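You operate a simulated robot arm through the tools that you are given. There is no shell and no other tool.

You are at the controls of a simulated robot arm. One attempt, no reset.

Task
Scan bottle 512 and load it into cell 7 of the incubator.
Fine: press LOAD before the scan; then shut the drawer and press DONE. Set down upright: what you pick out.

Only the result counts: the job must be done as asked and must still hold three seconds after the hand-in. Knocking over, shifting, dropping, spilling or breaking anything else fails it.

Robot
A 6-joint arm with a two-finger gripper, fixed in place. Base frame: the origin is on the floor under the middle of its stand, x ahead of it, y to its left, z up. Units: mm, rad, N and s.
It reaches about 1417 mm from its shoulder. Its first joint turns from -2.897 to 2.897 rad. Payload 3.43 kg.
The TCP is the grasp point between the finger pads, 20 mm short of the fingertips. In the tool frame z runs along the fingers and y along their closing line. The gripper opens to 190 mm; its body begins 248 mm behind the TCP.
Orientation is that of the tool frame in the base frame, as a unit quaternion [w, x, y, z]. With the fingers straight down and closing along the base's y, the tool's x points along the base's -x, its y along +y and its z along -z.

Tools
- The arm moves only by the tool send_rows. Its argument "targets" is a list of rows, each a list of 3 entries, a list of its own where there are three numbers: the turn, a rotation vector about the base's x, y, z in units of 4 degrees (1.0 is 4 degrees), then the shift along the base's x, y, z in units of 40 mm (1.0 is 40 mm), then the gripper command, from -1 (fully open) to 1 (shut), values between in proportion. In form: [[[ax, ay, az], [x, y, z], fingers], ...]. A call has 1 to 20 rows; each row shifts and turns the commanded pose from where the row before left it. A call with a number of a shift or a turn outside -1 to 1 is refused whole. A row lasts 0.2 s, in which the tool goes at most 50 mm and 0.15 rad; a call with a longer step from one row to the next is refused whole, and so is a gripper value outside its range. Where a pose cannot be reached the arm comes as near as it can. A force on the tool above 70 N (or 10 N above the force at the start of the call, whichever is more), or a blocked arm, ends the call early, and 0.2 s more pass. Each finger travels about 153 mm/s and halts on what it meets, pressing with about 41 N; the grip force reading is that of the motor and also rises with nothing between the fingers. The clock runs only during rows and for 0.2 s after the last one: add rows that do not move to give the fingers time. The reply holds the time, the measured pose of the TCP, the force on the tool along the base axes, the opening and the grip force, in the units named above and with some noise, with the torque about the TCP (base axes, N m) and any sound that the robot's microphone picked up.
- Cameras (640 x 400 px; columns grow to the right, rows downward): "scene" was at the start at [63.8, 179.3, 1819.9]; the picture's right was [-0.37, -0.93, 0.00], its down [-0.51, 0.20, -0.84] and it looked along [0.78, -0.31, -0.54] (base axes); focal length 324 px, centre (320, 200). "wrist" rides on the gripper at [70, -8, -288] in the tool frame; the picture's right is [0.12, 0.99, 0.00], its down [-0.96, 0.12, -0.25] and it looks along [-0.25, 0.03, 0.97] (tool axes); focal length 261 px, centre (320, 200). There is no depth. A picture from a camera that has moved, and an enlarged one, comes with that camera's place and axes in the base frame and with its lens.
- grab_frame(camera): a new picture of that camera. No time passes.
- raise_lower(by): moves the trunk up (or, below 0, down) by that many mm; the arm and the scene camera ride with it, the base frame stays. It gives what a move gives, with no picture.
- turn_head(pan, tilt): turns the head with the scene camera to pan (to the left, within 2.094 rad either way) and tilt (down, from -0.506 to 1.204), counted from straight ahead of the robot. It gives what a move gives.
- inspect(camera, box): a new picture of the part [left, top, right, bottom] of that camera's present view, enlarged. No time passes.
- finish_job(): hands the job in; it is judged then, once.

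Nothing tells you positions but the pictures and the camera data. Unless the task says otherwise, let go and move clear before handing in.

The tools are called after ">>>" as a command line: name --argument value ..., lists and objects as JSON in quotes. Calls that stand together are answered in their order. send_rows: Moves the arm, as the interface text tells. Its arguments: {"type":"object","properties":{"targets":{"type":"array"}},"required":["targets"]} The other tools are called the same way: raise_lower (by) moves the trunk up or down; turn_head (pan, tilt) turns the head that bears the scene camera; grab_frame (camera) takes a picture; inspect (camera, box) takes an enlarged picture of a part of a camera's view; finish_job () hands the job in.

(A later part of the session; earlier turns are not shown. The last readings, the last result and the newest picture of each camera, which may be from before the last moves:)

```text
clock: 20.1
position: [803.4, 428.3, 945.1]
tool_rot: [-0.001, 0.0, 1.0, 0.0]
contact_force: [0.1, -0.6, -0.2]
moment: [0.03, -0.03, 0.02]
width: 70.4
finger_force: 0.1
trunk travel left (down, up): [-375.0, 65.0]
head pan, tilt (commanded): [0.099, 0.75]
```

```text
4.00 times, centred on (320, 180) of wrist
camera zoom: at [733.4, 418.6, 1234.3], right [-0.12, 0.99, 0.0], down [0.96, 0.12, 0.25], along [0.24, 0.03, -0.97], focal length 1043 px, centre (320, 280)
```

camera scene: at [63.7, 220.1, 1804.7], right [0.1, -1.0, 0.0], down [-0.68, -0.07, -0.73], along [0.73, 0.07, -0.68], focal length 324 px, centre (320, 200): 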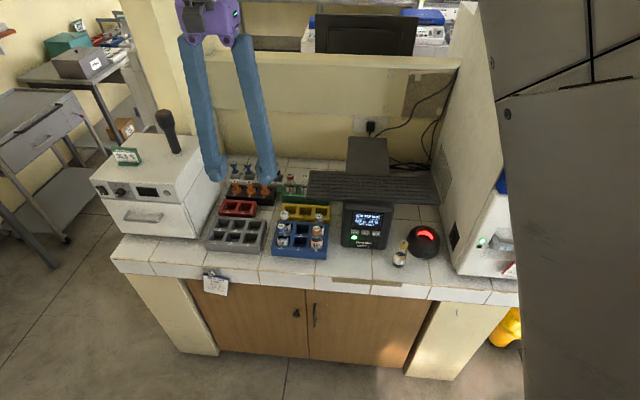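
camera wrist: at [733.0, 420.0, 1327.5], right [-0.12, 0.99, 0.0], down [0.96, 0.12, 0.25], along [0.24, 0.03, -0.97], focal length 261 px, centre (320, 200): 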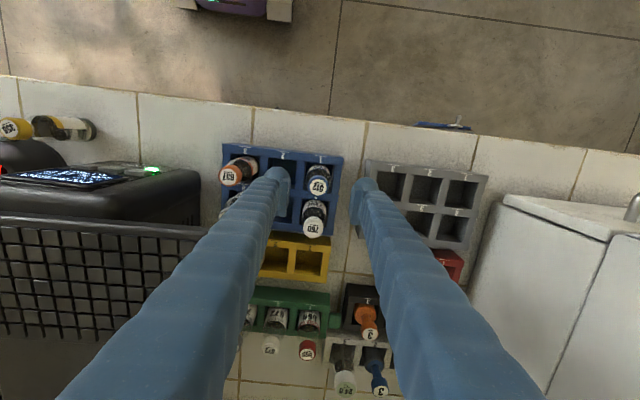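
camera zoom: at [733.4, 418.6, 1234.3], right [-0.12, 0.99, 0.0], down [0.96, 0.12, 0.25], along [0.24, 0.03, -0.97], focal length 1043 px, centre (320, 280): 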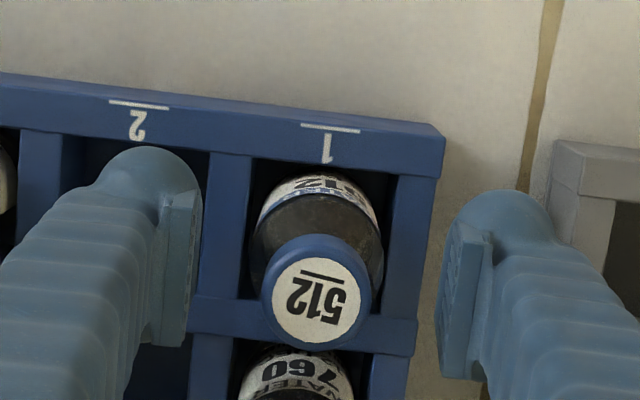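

Fingers straddle 512 centrally. Closing on it.

>>> send_rows --targets '[[[0, 0, 0], [0, 0, 0], 0.5], [[0, 0, 0], [0, 0, 0], 0.8], [[0, 0, 0], [0, 0, 0], 0.8], [[0, 0, 0], [0, 0, 0], 0.8]]'

>>> inspect --camera "wrist" --box '[250, 130, 390, 230]'

```text
clock: 21.1
position: [803.3, 427.1, 946.8]
tool_rot: [-0.001, 0.001, 1.0, 0.0]
contact_force: [-1.1, 0.8, -0.2]
moment: [0.08, 0.0, -0.04]
width: 37.3
finger_force: 40.9
trunk travel left (down, up): [-375.0, 65.0]
head pan, tilt (commanded): [0.099, 0.75]
```

```text
4.00 times, centred on (320, 180) of wrist
camera zoom: at [733.5, 418.6, 1234.4], right [-0.12, 0.99, 0.0], down [0.96, 0.12, 0.25], along [0.24, 0.03, -0.97], focal length 1043 px, centre (320, 280)
```

zoom: 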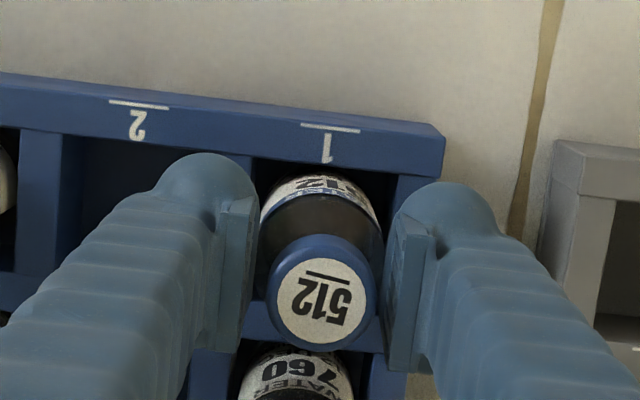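

Gripped (37 mm wide, 41 N). Lifting straight up.

>>> send_rows --targets '[[[0, 0, 0], [0, 0, 0.25], 0.8], [[0, 0, 0], [0, 0, 0.5], 0.8], [[0, 0, 0], [0, 0, 0.75], 0.8], [[0, 0, 0], [0, 0, 1], 0.8], [[0, 0, 0], [0, 0, 1], 0.8], [[0, 0, 0], [0, 0, 1], 0.8], [[0, 0, 0], [0, 0, 1], 0.8], [[0, 0, 0], [0, 0, 1], 0.8], [[0, 0, 0], [0, 0, 0.5], 0.8], [[0, 0, 0], [0, 0, 0], 0.8]]'

>>> grab_frame --camera "scene"

>>> inspect --camera "scene" --box '[200, 100, 340, 220]'

```text
clock: 23.2
position: [804.7, 427.0, 1225.3]
tool_rot: [-0.001, 0.0, 1.0, 0.0]
contact_force: [0.0, -0.4, -1.0]
moment: [0.0, -0.03, 0.01]
width: 37.2
finger_force: 41.6
trunk travel left (down, up): [-375.0, 65.0]
head pan, tilt (commanded): [0.099, 0.75]
```

```text
taken
camera scene: at [64.1, 220.5, 1804.6], right [0.1, -1.0, 0.0], down [-0.68, -0.07, -0.73], along [0.73, 0.07, -0.68], focal length 324 px, centre (320, 200)
```

scene: 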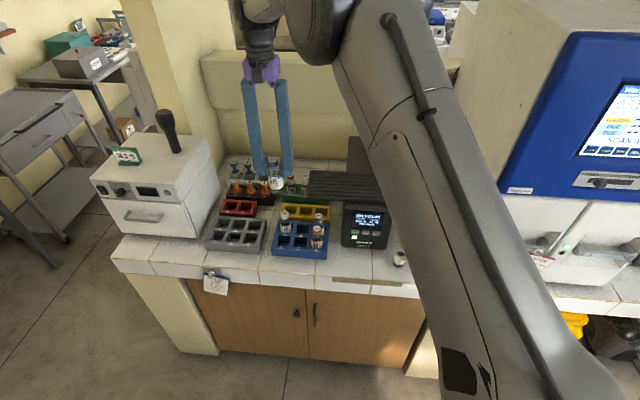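

```text
3.33 times, centred on (270, 160) of scene
camera zoom: at [64.1, 220.5, 1804.6], right [0.1, -1.0, 0.0], down [-0.68, -0.07, -0.73], along [0.73, 0.07, -0.68], focal length 1080 px, centre (487, 333)
```

zoom: 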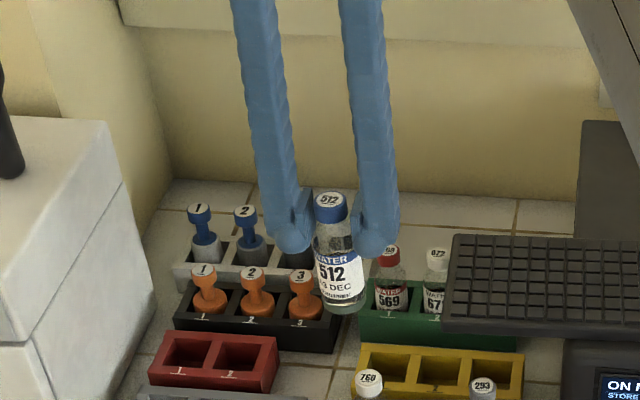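

Bottle 512 is held upright. I'll move part-way toward the scanner and check the arm's clearance to the incubator before continuing.

>>> send_rows --targets '[[[0, 0, 0], [0.18, -1, 0], 0.8], [[0, 0, 0], [0.18, -1, 0], 0.8], [[0, 0, 0], [0.18, -1, 0], 0.8], [[0, 0, 0], [0.18, -1, 0], 0.8], [[0, 0, 0], [0.18, -1, 0], 0.8], [[0, 0, 0], [0.18, -1, 0], 0.8], [[0, 0, 0], [0.18, -1, 0], 0.8], [[0, 0, 0], [0.18, -1, 0], 0.8], [[0, 0, 0], [0, 0, 0], 0.8]]'

>>> turn_head --pan -0.25 --tilt 0.45

>>> grab_frame --camera "scene"

>>> grab_frame --camera "wrist"

```text
clock: 25.2
position: [862.6, 105.9, 1227.3]
tool_rot: [-0.001, 0.0, 1.0, -0.001]
contact_force: [0.6, -0.8, -0.2]
moment: [0.0, 0.01, 0.01]
width: 36.8
finger_force: 40.6
trunk travel left (down, up): [-375.0, 65.0]
head pan, tilt (commanded): [0.099, 0.75]
```

```text
clock: 26.1
position: [861.1, 105.5, 1226.7]
tool_rot: [0.0, 0.0, 1.0, 0.0]
contact_force: [-1.0, 0.7, -0.5]
moment: [0.04, 0.01, 0.03]
width: 36.6
finger_force: 41.3
trunk travel left (down, up): [-375.0, 65.0]
head pan, tilt (commanded): [-0.25, 0.45]
```

```text
taken
camera scene: at [70.8, 189.2, 1831.0], right [-0.25, -0.97, 0.0], down [-0.42, 0.11, -0.9], along [0.87, -0.22, -0.44], focal length 324 px, centre (320, 200)
```

scene: 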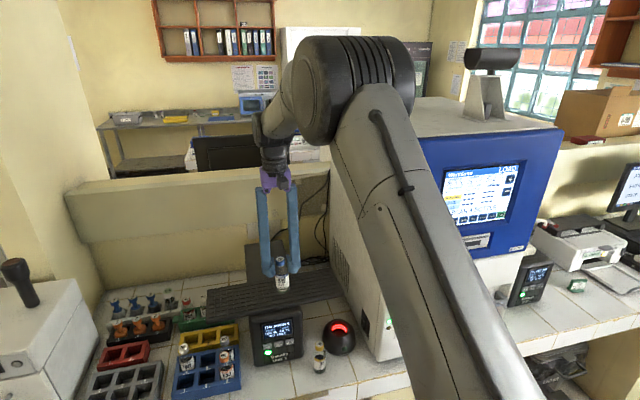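

```text
taken
camera wrist: at [791.7, 97.2, 1515.0], right [-0.12, 0.99, 0.0], down [0.96, 0.12, 0.25], along [0.24, 0.03, -0.97], focal length 261 px, centre (320, 200)
```

wrist: 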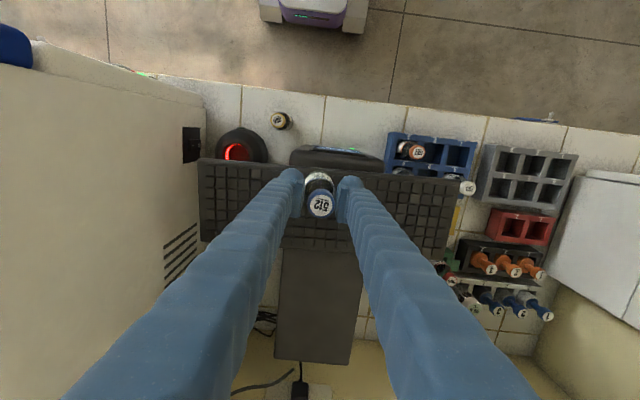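

The keyboard is mounted on a raised arm and may overhang the scanner; I must check that before lowering. Zooming both cameras on that area.

>>> inspect --camera "wrist" --box '[170, 110, 310, 210]'

>>> inspect --camera "scene" --box '[190, 240, 380, 380]'

```text
4.00 times, centred on (240, 160) of wrist
camera zoom: at [791.7, 97.2, 1515.0], right [-0.12, 0.99, 0.0], down [0.96, 0.12, 0.25], along [0.24, 0.03, -0.97], focal length 1043 px, centre (640, 360)
```

zoom: 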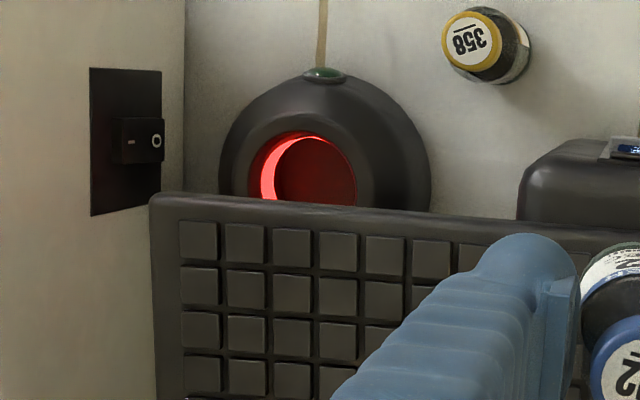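

```text
2.86 times, centred on (285, 310) of scene
camera zoom: at [70.8, 189.2, 1831.0], right [-0.25, -0.97, 0.0], down [-0.42, 0.11, -0.9], along [0.87, -0.22, -0.44], focal length 926 px, centre (420, -114)
```

zoom: 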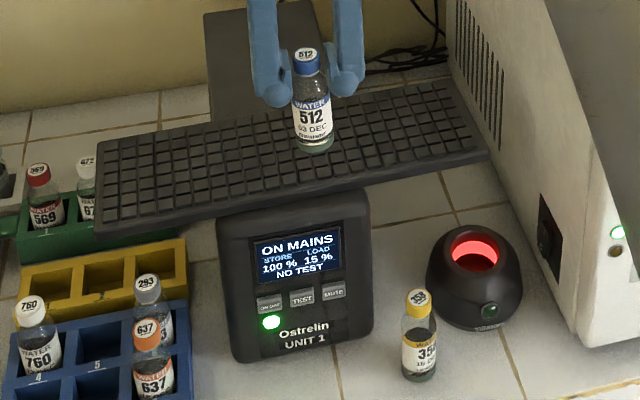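

The keyboard corner (855, −93, z≈1089) overhangs the scanner hole (862, −83, rim z≈926), so a vertical gripper can't go in there. I'll put 512 back in its own rack slot and regrip it with the gripper pitched 45°, so it can slide in under the keyboard.

>>> send_rows --targets '[[[0, 0, 0], [-0.18, 1, 0], 0.8], [[0, 0, 0], [-0.18, 1, 0], 0.8], [[0, 0, 0], [-0.18, 1, 0], 0.8], [[0, 0, 0], [-0.18, 1, 0], 0.8], [[0, 0, 0], [-0.18, 1, 0], 0.8], [[0, 0, 0], [-0.18, 1, 0], 0.8], [[0, 0, 0], [-0.18, 1, 0], 0.8], [[0, 0, 0], [-0.18, 1, 0], 0.8], [[0, 0, 0], [0, 0, 0], 0.8], [[0, 0, 0], [0, 0, -1], 0.8], [[0, 0, 0], [0, 0, -1], 0.8], [[0, 0, 0], [0, 0, -1], 0.8], [[0, 0, 0], [0, 0, -1], 0.8], [[0, 0, 0], [0, 0, -0.5], 0.8], [[0, 0, 0], [0, 0, 0], 0.8]]'

>>> inspect --camera "wrist" --box '[250, 130, 390, 230]'

>>> inspect --camera "scene" --box '[100, 230, 260, 390]'

```text
clock: 29.3
position: [804.4, 426.4, 1047.2]
tool_rot: [-0.001, 0.0, 1.0, 0.0]
contact_force: [-1.0, 0.0, -0.9]
moment: [-0.03, -0.02, 0.0]
width: 36.4
finger_force: 40.8
trunk travel left (down, up): [-375.0, 65.0]
head pan, tilt (commanded): [-0.25, 0.45]
```

```text
4.00 times, centred on (320, 180) of wrist
camera zoom: at [733.7, 417.2, 1334.3], right [-0.12, 0.99, 0.0], down [0.96, 0.12, 0.25], along [0.24, 0.03, -0.97], focal length 1043 px, centre (320, 280)
```

zoom: 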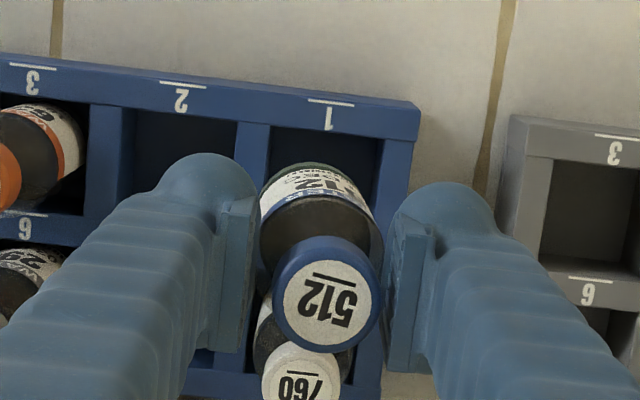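

```text
2.50 times, centred on (180, 310) of scene
camera zoom: at [70.6, 189.5, 1831.1], right [-0.25, -0.97, 0.0], down [-0.42, 0.11, -0.9], along [0.87, -0.22, -0.44], focal length 810 px, centre (670, -75)
```

zoom: 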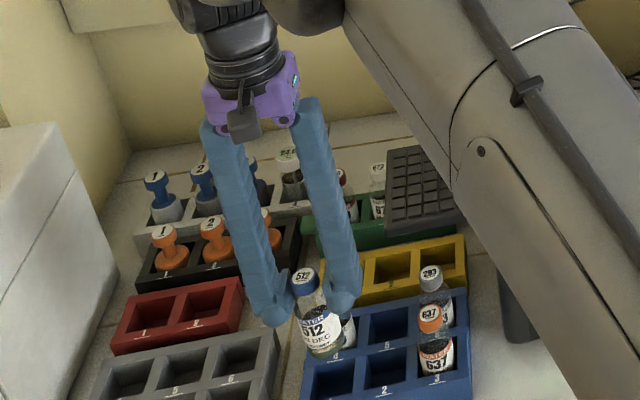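

Bottle is above its slot. Lowering the rest of the way gently.

>>> send_rows --targets '[[[0, 0, 0], [0, 0, -0.75], 0.8], [[0, 0, 0], [0, 0, -0.75], 0.8], [[0, 0, 0], [0, 0, -0.5], 0.8], [[0, 0, 0], [0, 0, -0.3], 0.8], [[0, 0, 0], [0, 0, -0.175], 0.8], [[0, 0, 0], [0, 0, 0], 0.8]]'

>>> inspect --camera "wrist" --box '[250, 130, 390, 230]'

```text
clock: 30.7
position: [804.3, 427.2, 946.7]
tool_rot: [-0.001, 0.001, 1.0, 0.0]
contact_force: [-1.7, 1.7, 5.9]
moment: [0.36, 0.06, 0.0]
width: 36.7
finger_force: 41.2
trunk travel left (down, up): [-375.0, 65.0]
head pan, tilt (commanded): [-0.25, 0.45]
```

```text
4.00 times, centred on (320, 180) of wrist
camera zoom: at [733.9, 418.0, 1235.8], right [-0.12, 0.99, 0.0], down [0.96, 0.12, 0.25], along [0.24, 0.03, -0.97], focal length 1043 px, centre (320, 280)
```

zoom: 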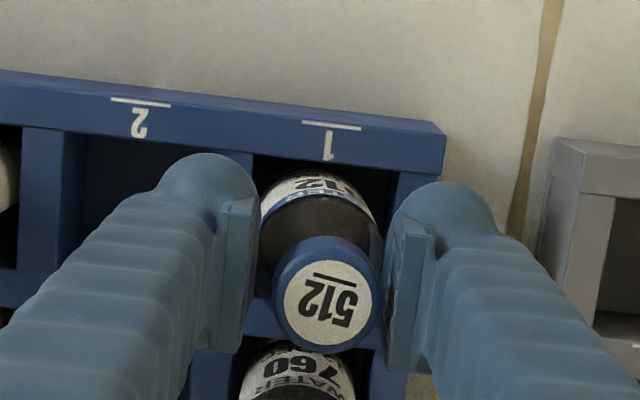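

It's seated (6 N upward contact). Releasing, rising, then pitching the gripper 45° away from the rack.

>>> send_rows --targets '[[[0, 0, 0], [0, 0, 0], 0.5], [[0, 0, 0], [0, 0, 0], 0.26], [[0, 0, 0], [0, 0, 0], 0.26], [[0, 0, 0], [0, 0, 0.5], 0.26], [[0, 0, 0], [0, 0, 0.8], 0.26], [[0, 0, 0], [0, 0, 1], 0.26], [[0, 0, 0], [0, 0, 1], 0.26], [[0, 0, 0], [0, 0, 0.7], 0.26], [[0, -0.75, 0], [-0.667, 0, 0], 0.26], [[0, -1, 0], [-0.667, 0, 0], 0.26], [[0, -1, 0], [-0.667, 0, 0], 0.26], [[0, -1, 0], [-0.667, 0, 0], 0.26], [[0, -1, 0], [-0.667, 0, 0], 0.26], [[0, -1, 0], [-0.665, 0, 0], 0.26], [[0, -1, 0], [0, 0, 0], 0.26], [[0, -1, 0], [0, 0, 0], 0.26], [[0, -1, 0], [0, 0, 0], 0.26], [[0, -1, 0], [0, 0, 0], 0.26], [[0, -1, 0], [0, 0, 0], 0.26], [[0, -0.5, 0], [0, 0, 0], 0.26]]'

>>> grab_frame --camera "wrist"

>>> grab_frame --camera "scene"

```text
clock: 34.9
position: [643.5, 427.9, 1107.8]
tool_rot: [0.382, -0.001, 0.924, 0.0]
contact_force: [-0.4, -0.1, 0.0]
moment: [0.01, 0.0, -0.04]
width: 70.3
finger_force: 0.1
trunk travel left (down, up): [-375.0, 65.0]
head pan, tilt (commanded): [-0.25, 0.45]
```

```text
taken
camera wrist: at [390.3, 418.2, 1262.2], right [-0.08, 0.99, -0.08], down [0.51, 0.12, 0.85], along [0.86, 0.03, -0.51], focal length 261 px, centre (320, 200)
```

wrist: 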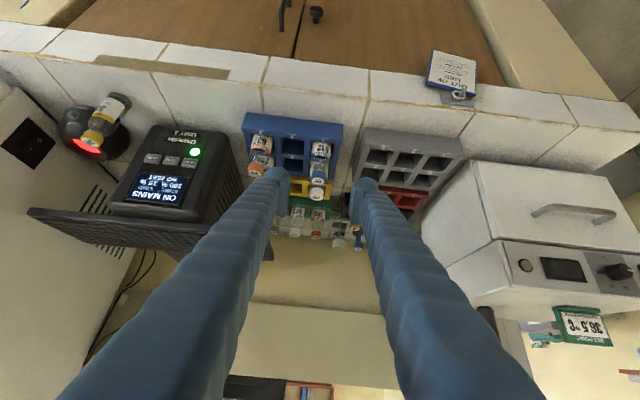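

```text
taken
camera scene: at [69.7, 189.9, 1831.0], right [-0.25, -0.97, 0.0], down [-0.42, 0.11, -0.9], along [0.87, -0.22, -0.44], focal length 324 px, centre (320, 200)
```

scene: 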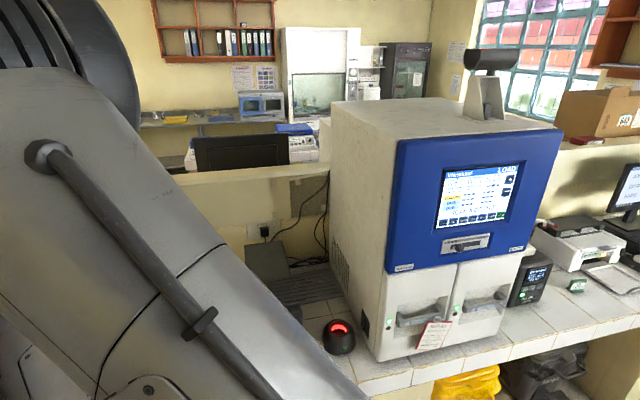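

The incubator is unobstructed now; I'll take a clear look at the screen and drawers before regripping.

>>> inspect --camera "scene" --box '[430, 155, 530, 255]'

>>> inspect --camera "scene" --box '[370, 255, 530, 375]'

>>> inspect --camera "wrist" --box '[260, 110, 380, 220]'

>>> inspect --camera "wrist" --box '[0, 90, 160, 230]'

```text
4.00 times, centred on (480, 205) of scene
camera zoom: at [69.7, 189.9, 1831.0], right [-0.25, -0.97, 0.0], down [-0.42, 0.11, -0.9], along [0.87, -0.22, -0.44], focal length 1296 px, centre (-320, 180)
```

zoom: 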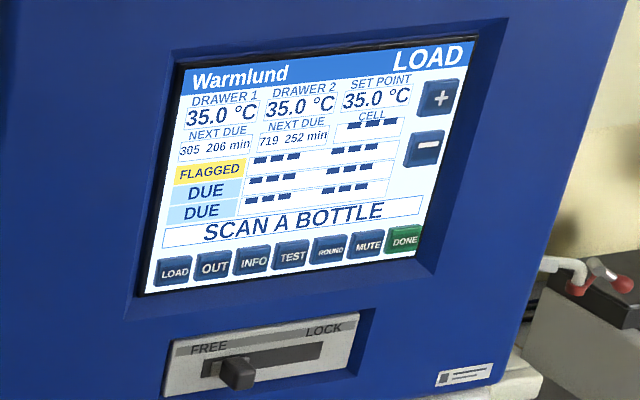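

```text
3.33 times, centred on (450, 315) of scene
camera zoom: at [69.7, 189.9, 1831.0], right [-0.25, -0.97, 0.0], down [-0.42, 0.11, -0.9], along [0.87, -0.22, -0.44], focal length 1080 px, centre (-113, -183)
```

zoom: 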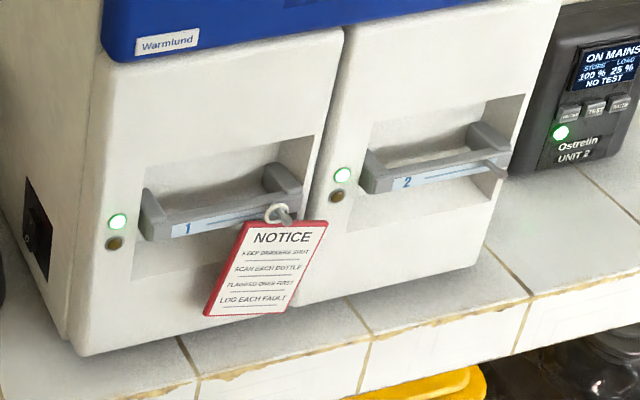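

```text
3.64 times, centred on (320, 165) of wrist
camera zoom: at [390.3, 418.2, 1262.2], right [-0.08, 0.99, -0.08], down [0.51, 0.12, 0.85], along [0.86, 0.03, -0.51], focal length 948 px, centre (320, 327)
```

zoom: 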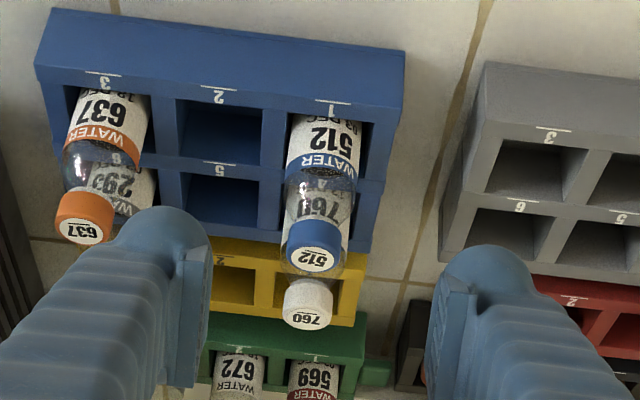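

```text
2.86 times, centred on (80, 160) of wrist
camera zoom: at [390.3, 418.2, 1262.2], right [-0.08, 0.99, -0.08], down [0.51, 0.12, 0.85], along [0.86, 0.03, -0.51], focal length 745 px, centre (1006, 314)
```

zoom: 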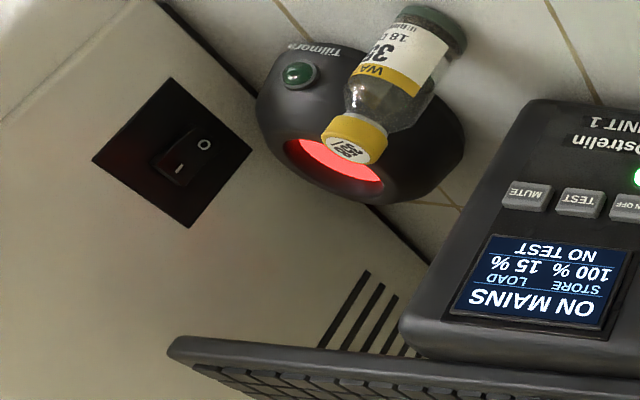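

Screen still says LOAD / SCAN A BOTTLE; 512 stands properly in slot 1. Now approaching 512 along the 45° line and gripping.

>>> send_rows --targets '[[[0, 0, 0], [0.8, 0, -0.82], 0.26], [[0, 0, 0], [0.8, 0, -0.82], 0.26], [[0, 0, 0], [0.8, 0, -0.82], 0.26], [[0, 0, 0], [0.8, 0, -0.82], 0.26], [[0, 0, 0], [0.4, 0, -0.41], 0.26], [[0, 0, 0], [0.4, 0, -0.41], 0.26], [[0, 0, 0], [0, 0, 0], 0.26]]'

>>> inspect --camera "wrist" --box '[240, 110, 400, 230]'

>>> grab_frame --camera "scene"

```text
clock: 36.5
position: [801.7, 426.8, 943.0]
tool_rot: [0.382, 0.0, 0.924, 0.0]
contact_force: [0.3, 0.5, -0.1]
moment: [-0.02, 0.01, -0.05]
width: 70.3
finger_force: 0.1
trunk travel left (down, up): [-375.0, 65.0]
head pan, tilt (commanded): [-0.25, 0.45]
```

```text
3.33 times, centred on (320, 170) of wrist
camera zoom: at [550.6, 417.9, 1097.9], right [-0.08, 0.99, -0.08], down [0.51, 0.12, 0.85], along [0.86, 0.03, -0.51], focal length 869 px, centre (320, 300)
```

zoom: 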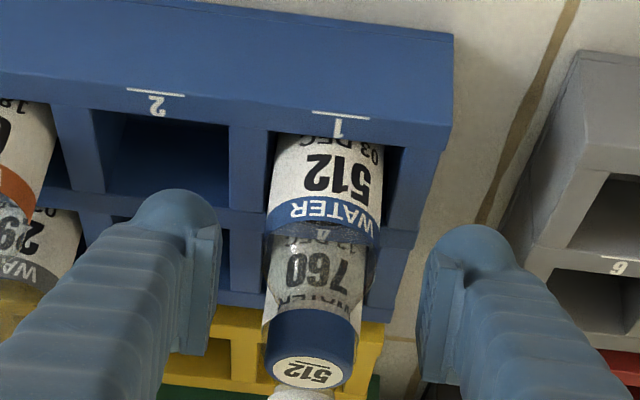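

```text
taken
camera scene: at [69.7, 189.8, 1831.1], right [-0.25, -0.97, 0.0], down [-0.42, 0.11, -0.9], along [0.87, -0.22, -0.44], focal length 324 px, centre (320, 200)
```

scene: 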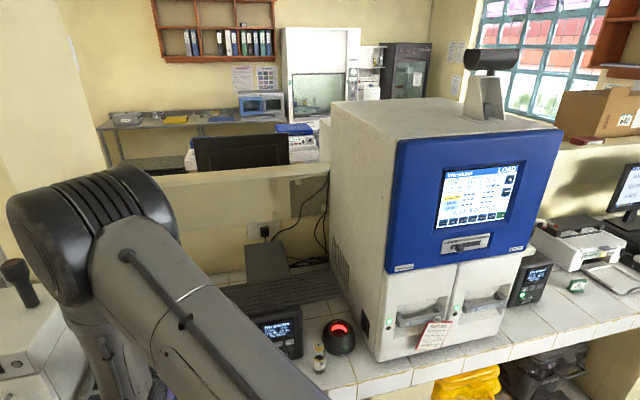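

Aligned; shifting 2 mm right and closing on the bottle.

>>> send_rows --targets '[[[0, 0, 0], [0, -0.05, 0], 0.26], [[0, 0, 0], [0, 0, 0], 0.5], [[0, 0, 0], [0, 0, 0], 0.8], [[0, 0, 0], [0, 0, 0], 0.8], [[0, 0, 0], [0, 0, 0], 0.8]]'

>>> inspect --camera "wrist" --box '[240, 110, 400, 230]'

```text
clock: 37.7
position: [803.0, 425.4, 942.5]
tool_rot: [0.382, 0.0, 0.924, 0.001]
contact_force: [0.2, 0.7, 1.1]
moment: [0.06, 0.02, -0.01]
width: 37.7
finger_force: 40.9
trunk travel left (down, up): [-375.0, 65.0]
head pan, tilt (commanded): [-0.25, 0.45]
```

```text
3.33 times, centred on (320, 170) of wrist
camera zoom: at [551.0, 415.5, 1097.9], right [-0.08, 0.99, -0.08], down [0.51, 0.12, 0.85], along [0.86, 0.03, -0.51], focal length 869 px, centre (320, 300)
```

zoom: 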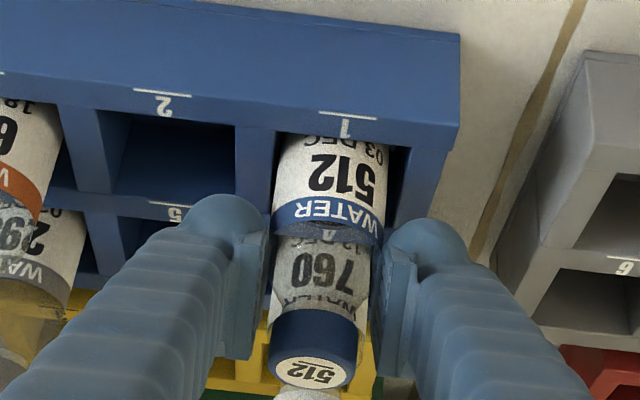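

Gripped at 45°. Lifting straight up, then backing off and swinging to the front of the scanner.

>>> send_rows --targets '[[[0, 0, 0], [0, 0, 0.25], 0.8], [[0, 0, 0], [0, 0, 0.5], 0.8], [[0, 0, 0], [0, 0, 0.75], 0.8], [[0, 0, 0], [0, 0, 1], 0.8], [[0, 0, 0], [0, 0, 1], 0.8], [[0, 0, 0], [0, 0, 1], 0.8], [[0, 0, 0], [0, 0, 0.675], 0.8], [[0, 0, 0], [-0.9, 0, 0], 0.8], [[0, 0, 0], [-1, 0, 0], 0.8], [[0, 0, 0], [-0.675, 0, 0], 0.8], [[0, 0, 0], [0, -0.6, 0], 0.8], [[0, 0, 0], [0, -1, 0], 0.8], [[0, 0, 0], [0, -1, 0], 0.8], [[0, 0, 0], [0, -1, 0], 0.8], [[0, 0, 0], [0, -1, 0], 0.8], [[0, 0, 0], [0, -1, 0], 0.8], [[0, 0, 0], [0, -1, 0], 0.8], [[0, 0, 0], [0, -1, 0], 0.8], [[0, 0, 0], [0, -1, 0], 0.8], [[0, 0, 0], [0, 0, 0], 0.8]]'

>>> grab_frame --camera "scene"

>>> grab_frame --camera "wrist"

```text
clock: 41.9
position: [715.9, 104.2, 1181.8]
tool_rot: [0.377, -0.001, 0.926, -0.01]
contact_force: [0.6, 0.0, -0.8]
moment: [0.09, 0.0, 0.1]
width: 37.6
finger_force: 40.6
out of reach, approached as far as the arm can: row 17, 18, 19
trunk travel left (down, up): [-375.0, 65.0]
head pan, tilt (commanded): [-0.25, 0.45]
```

```text
taken
camera scene: at [69.9, 188.1, 1831.2], right [-0.25, -0.97, 0.0], down [-0.42, 0.11, -0.9], along [0.87, -0.22, -0.44], focal length 324 px, centre (320, 200)
```

scene: 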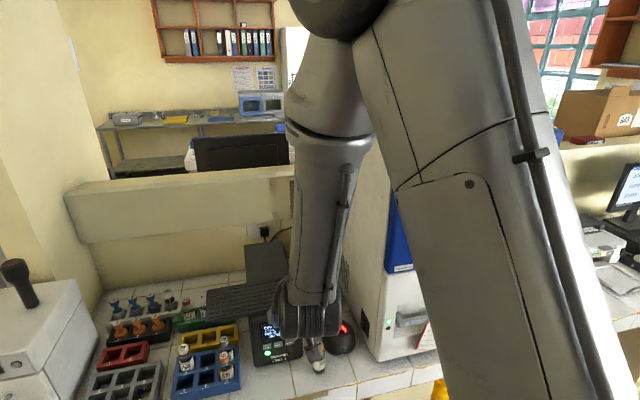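

```text
taken
camera wrist: at [464.3, 101.0, 1338.7], right [-0.08, 0.99, -0.1], down [0.52, 0.13, 0.85], along [0.85, 0.01, -0.52], focal length 261 px, centre (320, 200)
```

wrist: 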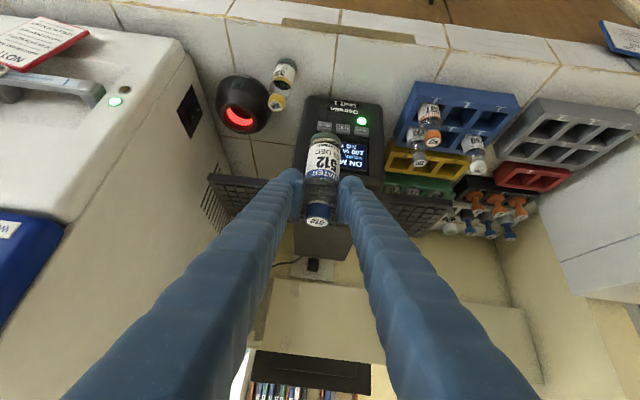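

That x=700 pose is just inside the arm's inner reach limit, so I'll stay further out at x≈770, then move across to in front of the scanner.

>>> send_rows --targets '[[[0, 0, 0], [0.5, 0, 0.25], 0.8], [[0, 0, 0], [0.75, 0, 0], 0.8], [[0, 0, 0], [0.5, 0, 0], 0.8], [[0, 0, 0], [0, 0, 0], 0.8], [[0, 0, 0], [0, -0.6, 0], 0.8], [[0, 0, 0], [0, -0.8, 0], 0.8], [[0, 0, 0], [0, -0.8, 0], 0.8], [[0, 0, 0], [0, -0.8, 0], 0.8], [[0, 0, 0], [0, -0.6, 0], 0.8], [[0, 0, 0], [0, -0.485, 0], 0.8], [[0, 0, 0], [0, 0, 0], 0.8]]'

>>> grab_frame --camera "scene"

>>> grab_frame --camera "wrist"

```text
clock: 44.3
position: [778.8, 53.2, 1195.0]
tool_rot: [0.381, 0.014, 0.924, -0.012]
contact_force: [0.2, 0.0, -0.3]
moment: [0.03, -0.01, 0.01]
width: 37.7
finger_force: 40.8
out of reach, approached as far as the arm can: row 6, 7, 8, 9, 10
trunk travel left (down, up): [-375.0, 65.0]
head pan, tilt (commanded): [-0.25, 0.45]
```

```text
taken
camera scene: at [70.4, 189.5, 1831.0], right [-0.25, -0.97, 0.0], down [-0.42, 0.11, -0.9], along [0.87, -0.22, -0.44], focal length 324 px, centre (320, 200)
```

scene: 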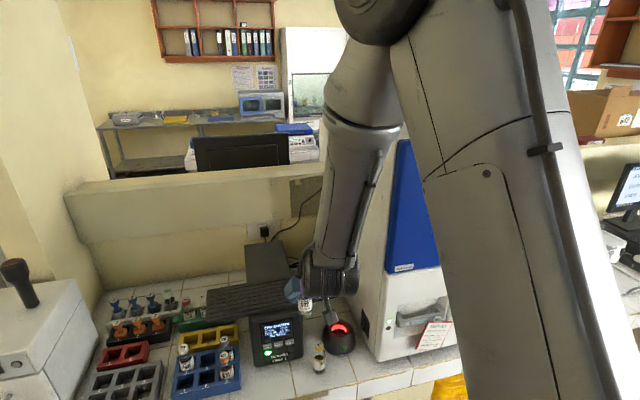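

```text
taken
camera wrist: at [526.0, 53.4, 1350.3], right [-0.05, 0.99, -0.1], down [0.51, 0.11, 0.85], along [0.86, -0.01, -0.51], focal length 261 px, centre (320, 200)
```

wrist: 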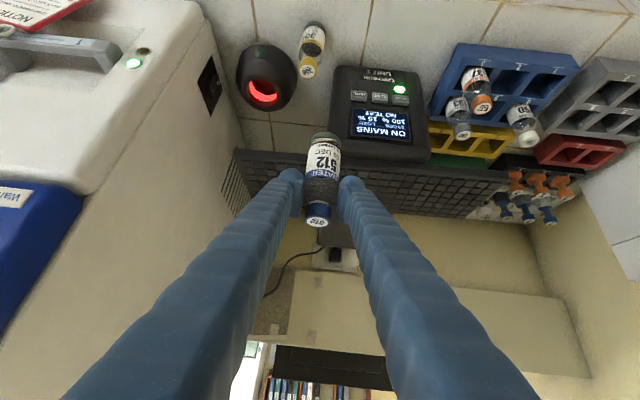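

The arm's inner reach limit blocks that spot at this trunk height. I'll raise the hand, then lower the trunk to gain room, and re-approach.

>>> send_rows --targets '[[[0, 0, 0], [0, 0.8, 0.8], 0.8], [[0, 0, 0], [0, 0.8, 0.8], 0.8], [[0, 0, 0], [0, 0.8, 0.8], 0.8], [[0, 0, 0], [0, 0.8, 0.8], 0.8], [[0, 0, 0], [0, 0, 1], 0.8], [[0, 0, 0], [0, 0, 1], 0.8], [[0, 0, 0], [0, 0, 1], 0.8], [[0, 0, 0], [0, 0, 1], 0.8], [[0, 0, 0], [0, 0, 1], 0.8], [[0, 0, 0], [0, 0, 0], 0.8]]'

```text
clock: 46.5
position: [777.8, 179.3, 1522.4]
tool_rot: [0.381, -0.001, 0.925, 0.0]
contact_force: [0.7, -0.9, -1.6]
moment: [0.04, 0.01, 0.01]
width: 37.5
finger_force: 41.1
trunk travel left (down, up): [-375.0, 65.0]
head pan, tilt (commanded): [-0.25, 0.45]
```

The hand is high and clear; lowering the trunk by 320 mm.

>>> raise_lower --by -320

>>> grab_frame --camera "scene"

>>> grab_frame --camera "wrist"

```text
clock: 49.6
position: [777.6, 180.0, 1203.1]
tool_rot: [0.382, 0.0, 0.924, 0.0]
contact_force: [-0.2, -0.4, -0.2]
moment: [0.0, -0.04, 0.01]
width: 37.9
finger_force: 40.9
trunk travel left (down, up): [-55.0, 385.0]
head pan, tilt (commanded): [-0.25, 0.45]
```

```text
taken
camera scene: at [66.3, 177.6, 1514.8], right [-0.37, -0.93, 0.0], down [-0.37, 0.15, -0.92], along [0.85, -0.34, -0.4], focal length 324 px, centre (320, 200)
```

scene: 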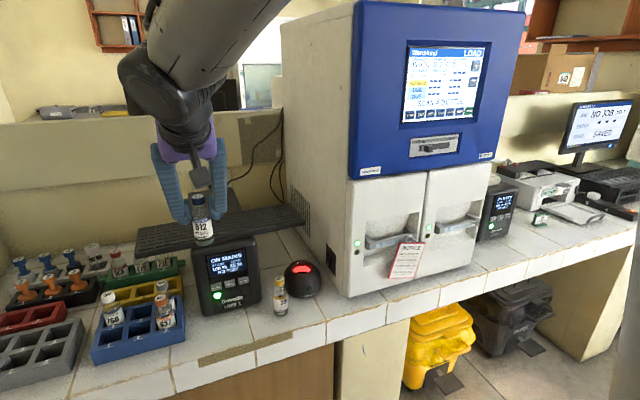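

```text
taken
camera wrist: at [526.0, 170.5, 1358.5], right [-0.08, 0.99, -0.08], down [0.51, 0.12, 0.85], along [0.86, 0.03, -0.51], focal length 261 px, centre (320, 200)
```

wrist: 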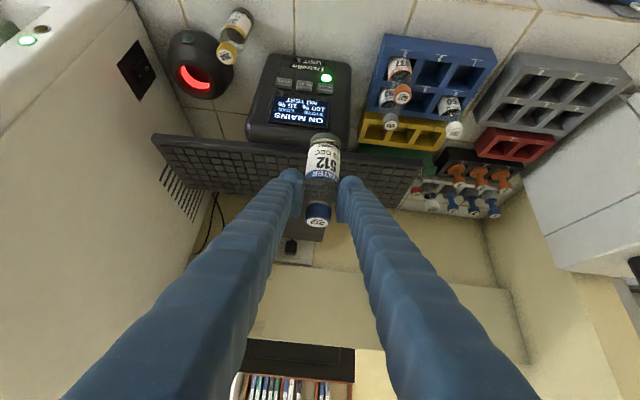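

Much better view, and the arm has room. Moving across to in front of the scanner at safe height, then partly down.

>>> send_rows --targets '[[[0, 0, 0], [0, -0.9375, 0], 0.8], [[0, 0, 0], [0, -0.9375, 0], 0.8], [[0, 0, 0], [0, -0.9375, 0], 0.8], [[0, 0, 0], [0, -0.9375, 0], 0.8], [[0, 0, 0], [0, -0.9375, 0], 0.8], [[0, 0, 0], [0, -0.9375, 0], 0.8], [[0, 0, 0], [0, -0.9375, 0], 0.8], [[0, 0, 0], [-0.2, 0, -1], 0.8], [[0, 0, 0], [-0.2, 0, -1], 0.8], [[0, 0, 0], [-0.2, 0, -1], 0.8], [[0, 0, 0], [0, 0, 0], 0.8]]'

>>> grab_frame --camera "scene"

>>> grab_frame --camera "wrist"

```text
clock: 52.0
position: [754.6, -81.7, 1083.3]
tool_rot: [0.382, 0.0, 0.924, 0.001]
contact_force: [-0.3, 0.1, -0.5]
moment: [0.04, 0.04, -0.05]
width: 37.7
finger_force: 41.5
trunk travel left (down, up): [-55.0, 385.0]
head pan, tilt (commanded): [-0.25, 0.45]
```

```text
taken
camera scene: at [69.7, 189.2, 1511.1], right [-0.25, -0.97, 0.0], down [-0.42, 0.11, -0.9], along [0.87, -0.22, -0.44], focal length 324 px, centre (320, 200)
```

scene: 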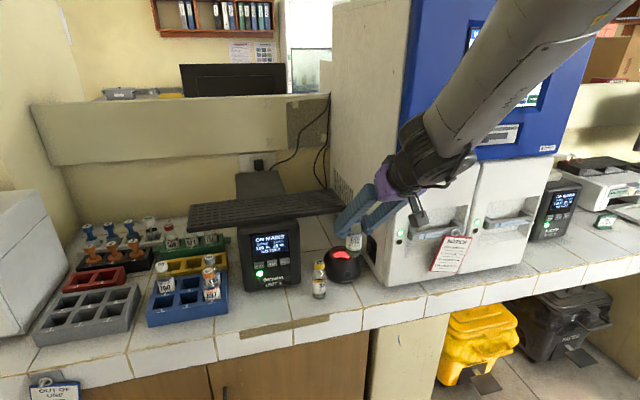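

```text
taken
camera wrist: at [501.5, -90.8, 1237.6], right [-0.08, 0.99, -0.08], down [0.51, 0.12, 0.85], along [0.86, 0.03, -0.51], focal length 261 px, centre (320, 200)
```

wrist: 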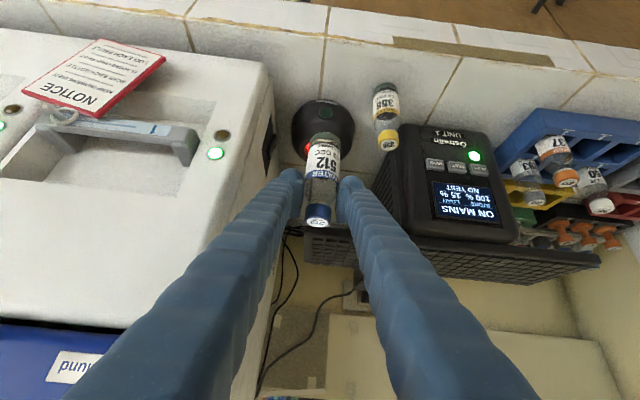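

Now measuring the bottle against scanner rim and keyboard underside.

>>> inspect --camera "scene" --box '[280, 180, 420, 310]'

>>> inspect --camera "wrist" --box '[250, 80, 410, 260]'

```text
3.08 times, centred on (350, 245) of scene
camera zoom: at [69.7, 189.2, 1511.1], right [-0.25, -0.97, 0.0], down [-0.42, 0.11, -0.9], along [0.87, -0.22, -0.44], focal length 997 px, centre (228, 62)
```

zoom: 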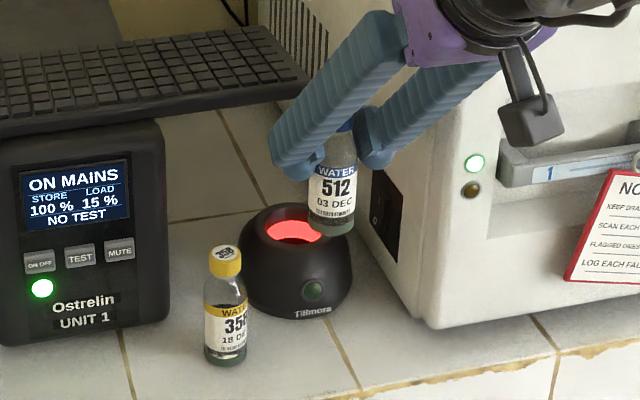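

```text
2.22 times, centred on (330, 170) of wrist
camera zoom: at [501.5, -90.8, 1237.6], right [-0.08, 0.99, -0.08], down [0.51, 0.12, 0.85], along [0.86, 0.03, -0.51], focal length 579 px, centre (298, 267)
```

zoom: 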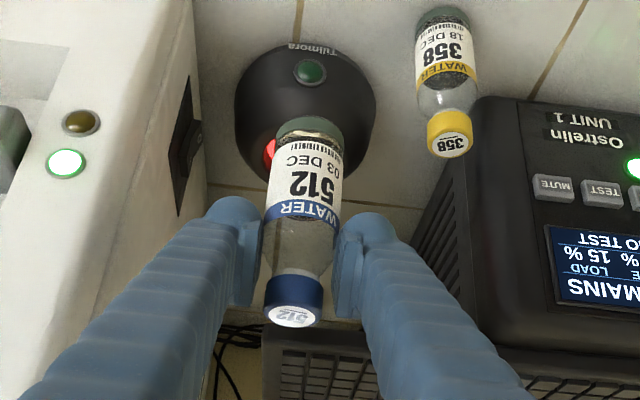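

Rim z≈926, keyboard underside z≈1074, bottle 125 mm tall: about 11 mm clearance each way. I'll drop to base height ≈935 and slide in to x≈820 first, then check.

>>> send_rows --targets '[[[0, 0, 0], [0, 0, -0.7], 0.8], [[0, 0, 0], [0, 0, -0.71], 0.8], [[0, 0, 0], [0.5, 0, 0], 0.8], [[0, 0, 0], [0.6, 0, 0], 0.8], [[0, 0, 0], [0.55, 0, 0], 0.8], [[0, 0, 0], [0, 0, 0], 0.8]]'

>>> inspect --camera "scene" --box '[280, 180, 420, 310]'

>>> inspect --camera "wrist" --box '[250, 80, 410, 260]'

```text
clock: 53.5
position: [820.6, -82.0, 1027.4]
tool_rot: [0.382, 0.0, 0.924, 0.0]
contact_force: [0.9, -0.7, -0.2]
moment: [-0.05, 0.0, 0.01]
width: 37.7
finger_force: 41.1
trunk travel left (down, up): [-55.0, 385.0]
head pan, tilt (commanded): [-0.25, 0.45]
```

```text
3.08 times, centred on (350, 245) of scene
camera zoom: at [70.0, 189.3, 1511.1], right [-0.25, -0.97, 0.0], down [-0.42, 0.11, -0.9], along [0.87, -0.22, -0.44], focal length 997 px, centre (228, 62)
```

zoom: 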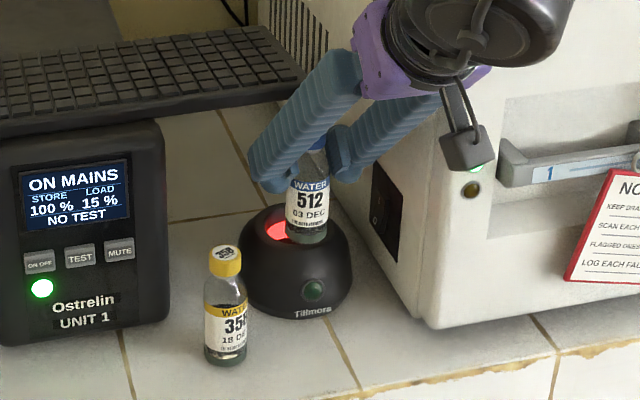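

```text
2.22 times, centred on (330, 170) of wrist
camera zoom: at [567.8, -92.0, 1181.8], right [-0.08, 0.99, -0.08], down [0.51, 0.12, 0.85], along [0.86, 0.03, -0.51], focal length 579 px, centre (298, 267)
```

zoom: 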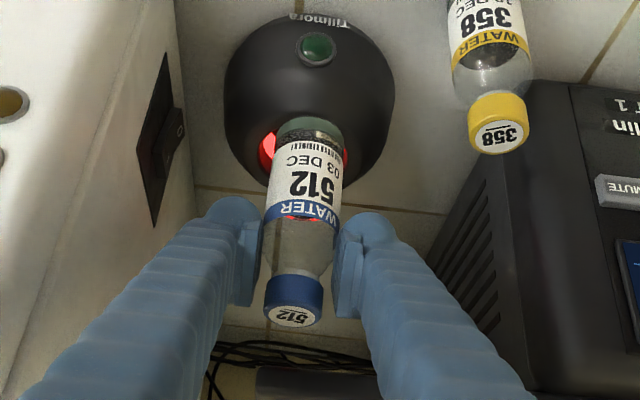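

Clearances check out (cap top ≈1059 vs keyboard ≈1072; base ≈938 vs rim 926). Sliding in to x≈857, then lowering slowly into the well.

>>> send_rows --targets '[[[0, 0, 0], [0.35, 0, 0], 0.8], [[0, 0, 0], [0.35, 0, 0], 0.8], [[0, 0, 0], [0.25, 0, 0], 0.8], [[0, 0, 0], [0, 0, 0], 0.8]]'

>>> inspect --camera "scene" --box '[280, 180, 420, 310]'

>>> inspect --camera "wrist" --box '[250, 80, 410, 260]'

```text
clock: 54.5
position: [857.4, -82.5, 1027.6]
tool_rot: [0.382, 0.001, 0.924, 0.0]
contact_force: [0.0, 0.3, -1.0]
moment: [-0.02, -0.05, 0.02]
width: 37.8
finger_force: 40.7
trunk travel left (down, up): [-55.0, 385.0]
head pan, tilt (commanded): [-0.25, 0.45]
```

```text
3.08 times, centred on (350, 245) of scene
camera zoom: at [69.9, 189.3, 1511.1], right [-0.25, -0.97, 0.0], down [-0.42, 0.11, -0.9], along [0.87, -0.22, -0.44], focal length 997 px, centre (228, 62)
```

zoom: 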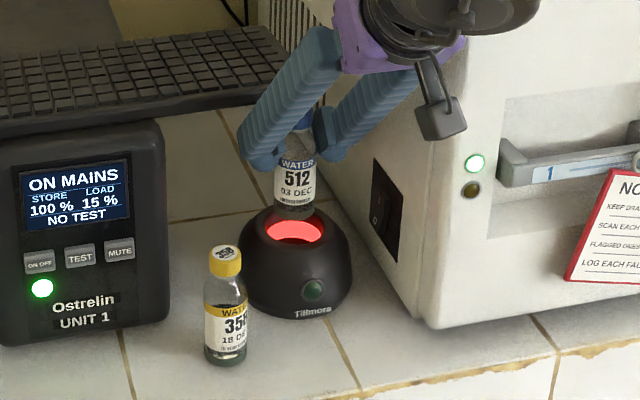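

```text
2.22 times, centred on (330, 170) of wrist
camera zoom: at [605.6, -91.8, 1182.3], right [-0.08, 0.99, -0.08], down [0.51, 0.12, 0.85], along [0.86, 0.03, -0.51], focal length 579 px, centre (298, 267)
```

zoom: 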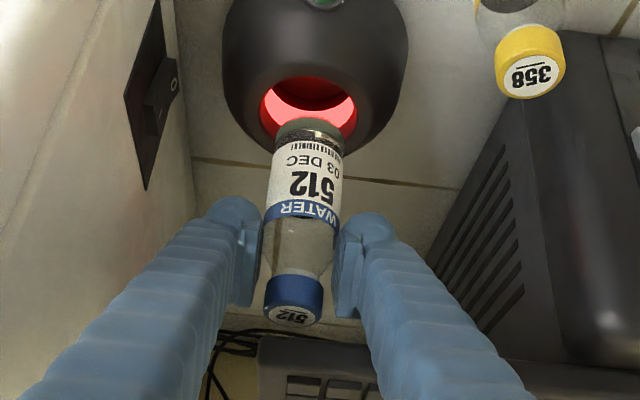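

The bottle is over the hole within a few mm. Lowering in small steps and listening.

>>> send_rows --targets '[[[0, 0, 0], [0.05, -0.02, -0.25], 0.8], [[0, 0, 0], [0, 0, -0.25], 0.8], [[0, 0, 0], [0, 0, -0.25], 0.8], [[0, 0, 0], [0, 0, 0], 0.8]]'

>>> inspect --camera "scene" --box '[280, 180, 420, 310]'

>>> inspect --camera "wrist" --box '[250, 80, 410, 260]'

```text
clock: 55.5
position: [860.5, -83.8, 996.5]
tool_rot: [0.382, 0.0, 0.924, 0.0]
contact_force: [0.4, 0.2, -0.4]
moment: [-0.05, 0.01, 0.01]
width: 37.6
finger_force: 41.1
trunk travel left (down, up): [-55.0, 385.0]
head pan, tilt (commanded): [-0.25, 0.45]
```

```text
3.08 times, centred on (350, 245) of scene
camera zoom: at [70.1, 189.3, 1511.1], right [-0.25, -0.97, 0.0], down [-0.42, 0.11, -0.9], along [0.87, -0.22, -0.44], focal length 997 px, centre (228, 62)
```

zoom: 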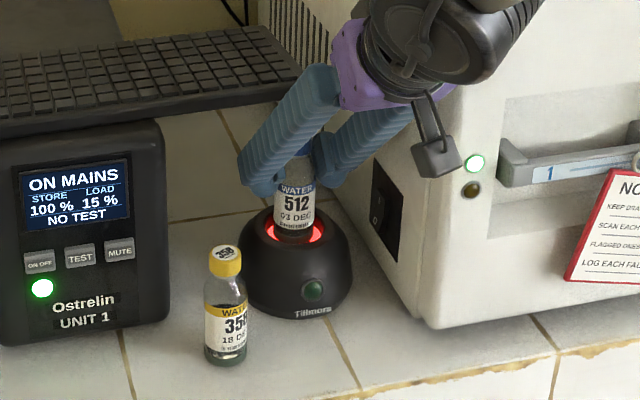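

```text
2.22 times, centred on (330, 170) of wrist
camera zoom: at [608.1, -92.9, 1151.7], right [-0.08, 0.99, -0.08], down [0.51, 0.12, 0.85], along [0.86, 0.03, -0.51], focal length 579 px, centre (298, 267)
```

zoom: 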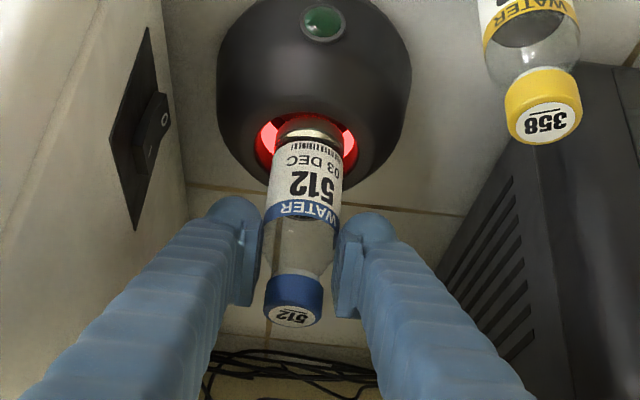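

The base is entering the well. Continuing down slowly.

>>> send_rows --targets '[[[0, 0, 0], [0, 0, -0.25], 0.8], [[0, 0, 0], [0, 0, -0.2], 0.8], [[0, 0, 0], [0, 0, 0], 0.8]]'

>>> inspect --camera "scene" --box '[280, 180, 420, 310]'

>>> inspect --camera "wrist" --box '[250, 80, 410, 260]'

```text
clock: 56.2
position: [859.0, -84.4, 979.4]
tool_rot: [0.382, 0.001, 0.924, -0.001]
contact_force: [-0.4, 0.6, -1.3]
moment: [0.03, 0.01, -0.01]
width: 37.9
finger_force: 40.9
trunk travel left (down, up): [-55.0, 385.0]
head pan, tilt (commanded): [-0.25, 0.45]
```

```text
3.08 times, centred on (350, 245) of scene
camera zoom: at [69.9, 189.3, 1511.1], right [-0.25, -0.97, 0.0], down [-0.42, 0.11, -0.9], along [0.87, -0.22, -0.44], focal length 997 px, centre (228, 62)
```

zoom: 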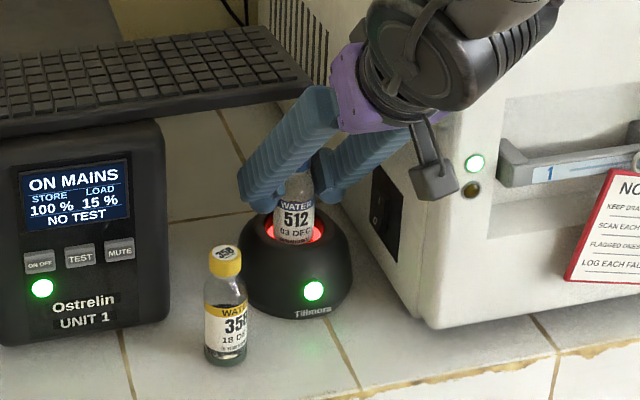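

```text
2.22 times, centred on (330, 170) of wrist
camera zoom: at [607.8, -92.8, 1133.5], right [-0.08, 0.99, -0.08], down [0.51, 0.12, 0.85], along [0.86, 0.03, -0.51], focal length 579 px, centre (298, 267)
```

zoom: 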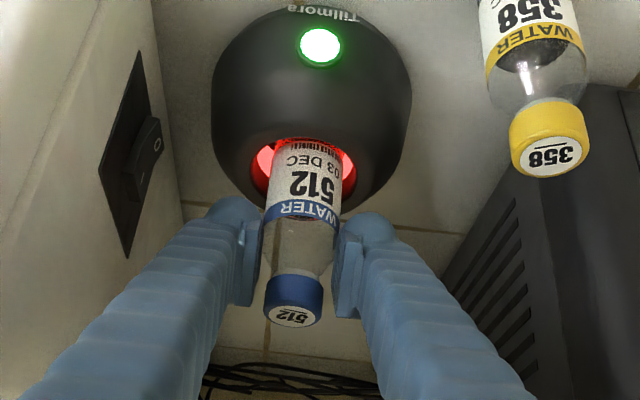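

The scanner's lamp turned green. Holding briefly and checking the screen.

>>> send_rows --targets '[[[0, 0, 0], [0, 0, 0], 0.8], [[0, 0, 0], [0, 0, 0], 0.8], [[0, 0, 0], [0, 0, 0], 0.8], [[0, 0, 0], [0, 0, 0], 0.8]]'

>>> grab_frame --camera "scene"

```text
clock: 57.2
position: [859.9, -82.9, 978.1]
tool_rot: [0.381, -0.001, 0.925, 0.001]
contact_force: [0.2, -1.1, 0.4]
moment: [-0.02, 0.01, 0.02]
width: 37.6
finger_force: 41.0
trunk travel left (down, up): [-55.0, 385.0]
head pan, tilt (commanded): [-0.25, 0.45]
```

```text
taken
camera scene: at [70.0, 189.3, 1511.1], right [-0.25, -0.97, 0.0], down [-0.42, 0.11, -0.9], along [0.87, -0.22, -0.44], focal length 324 px, centre (320, 200)
```

scene: 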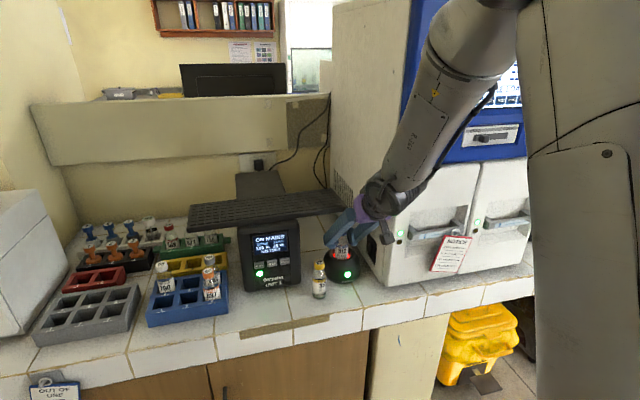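

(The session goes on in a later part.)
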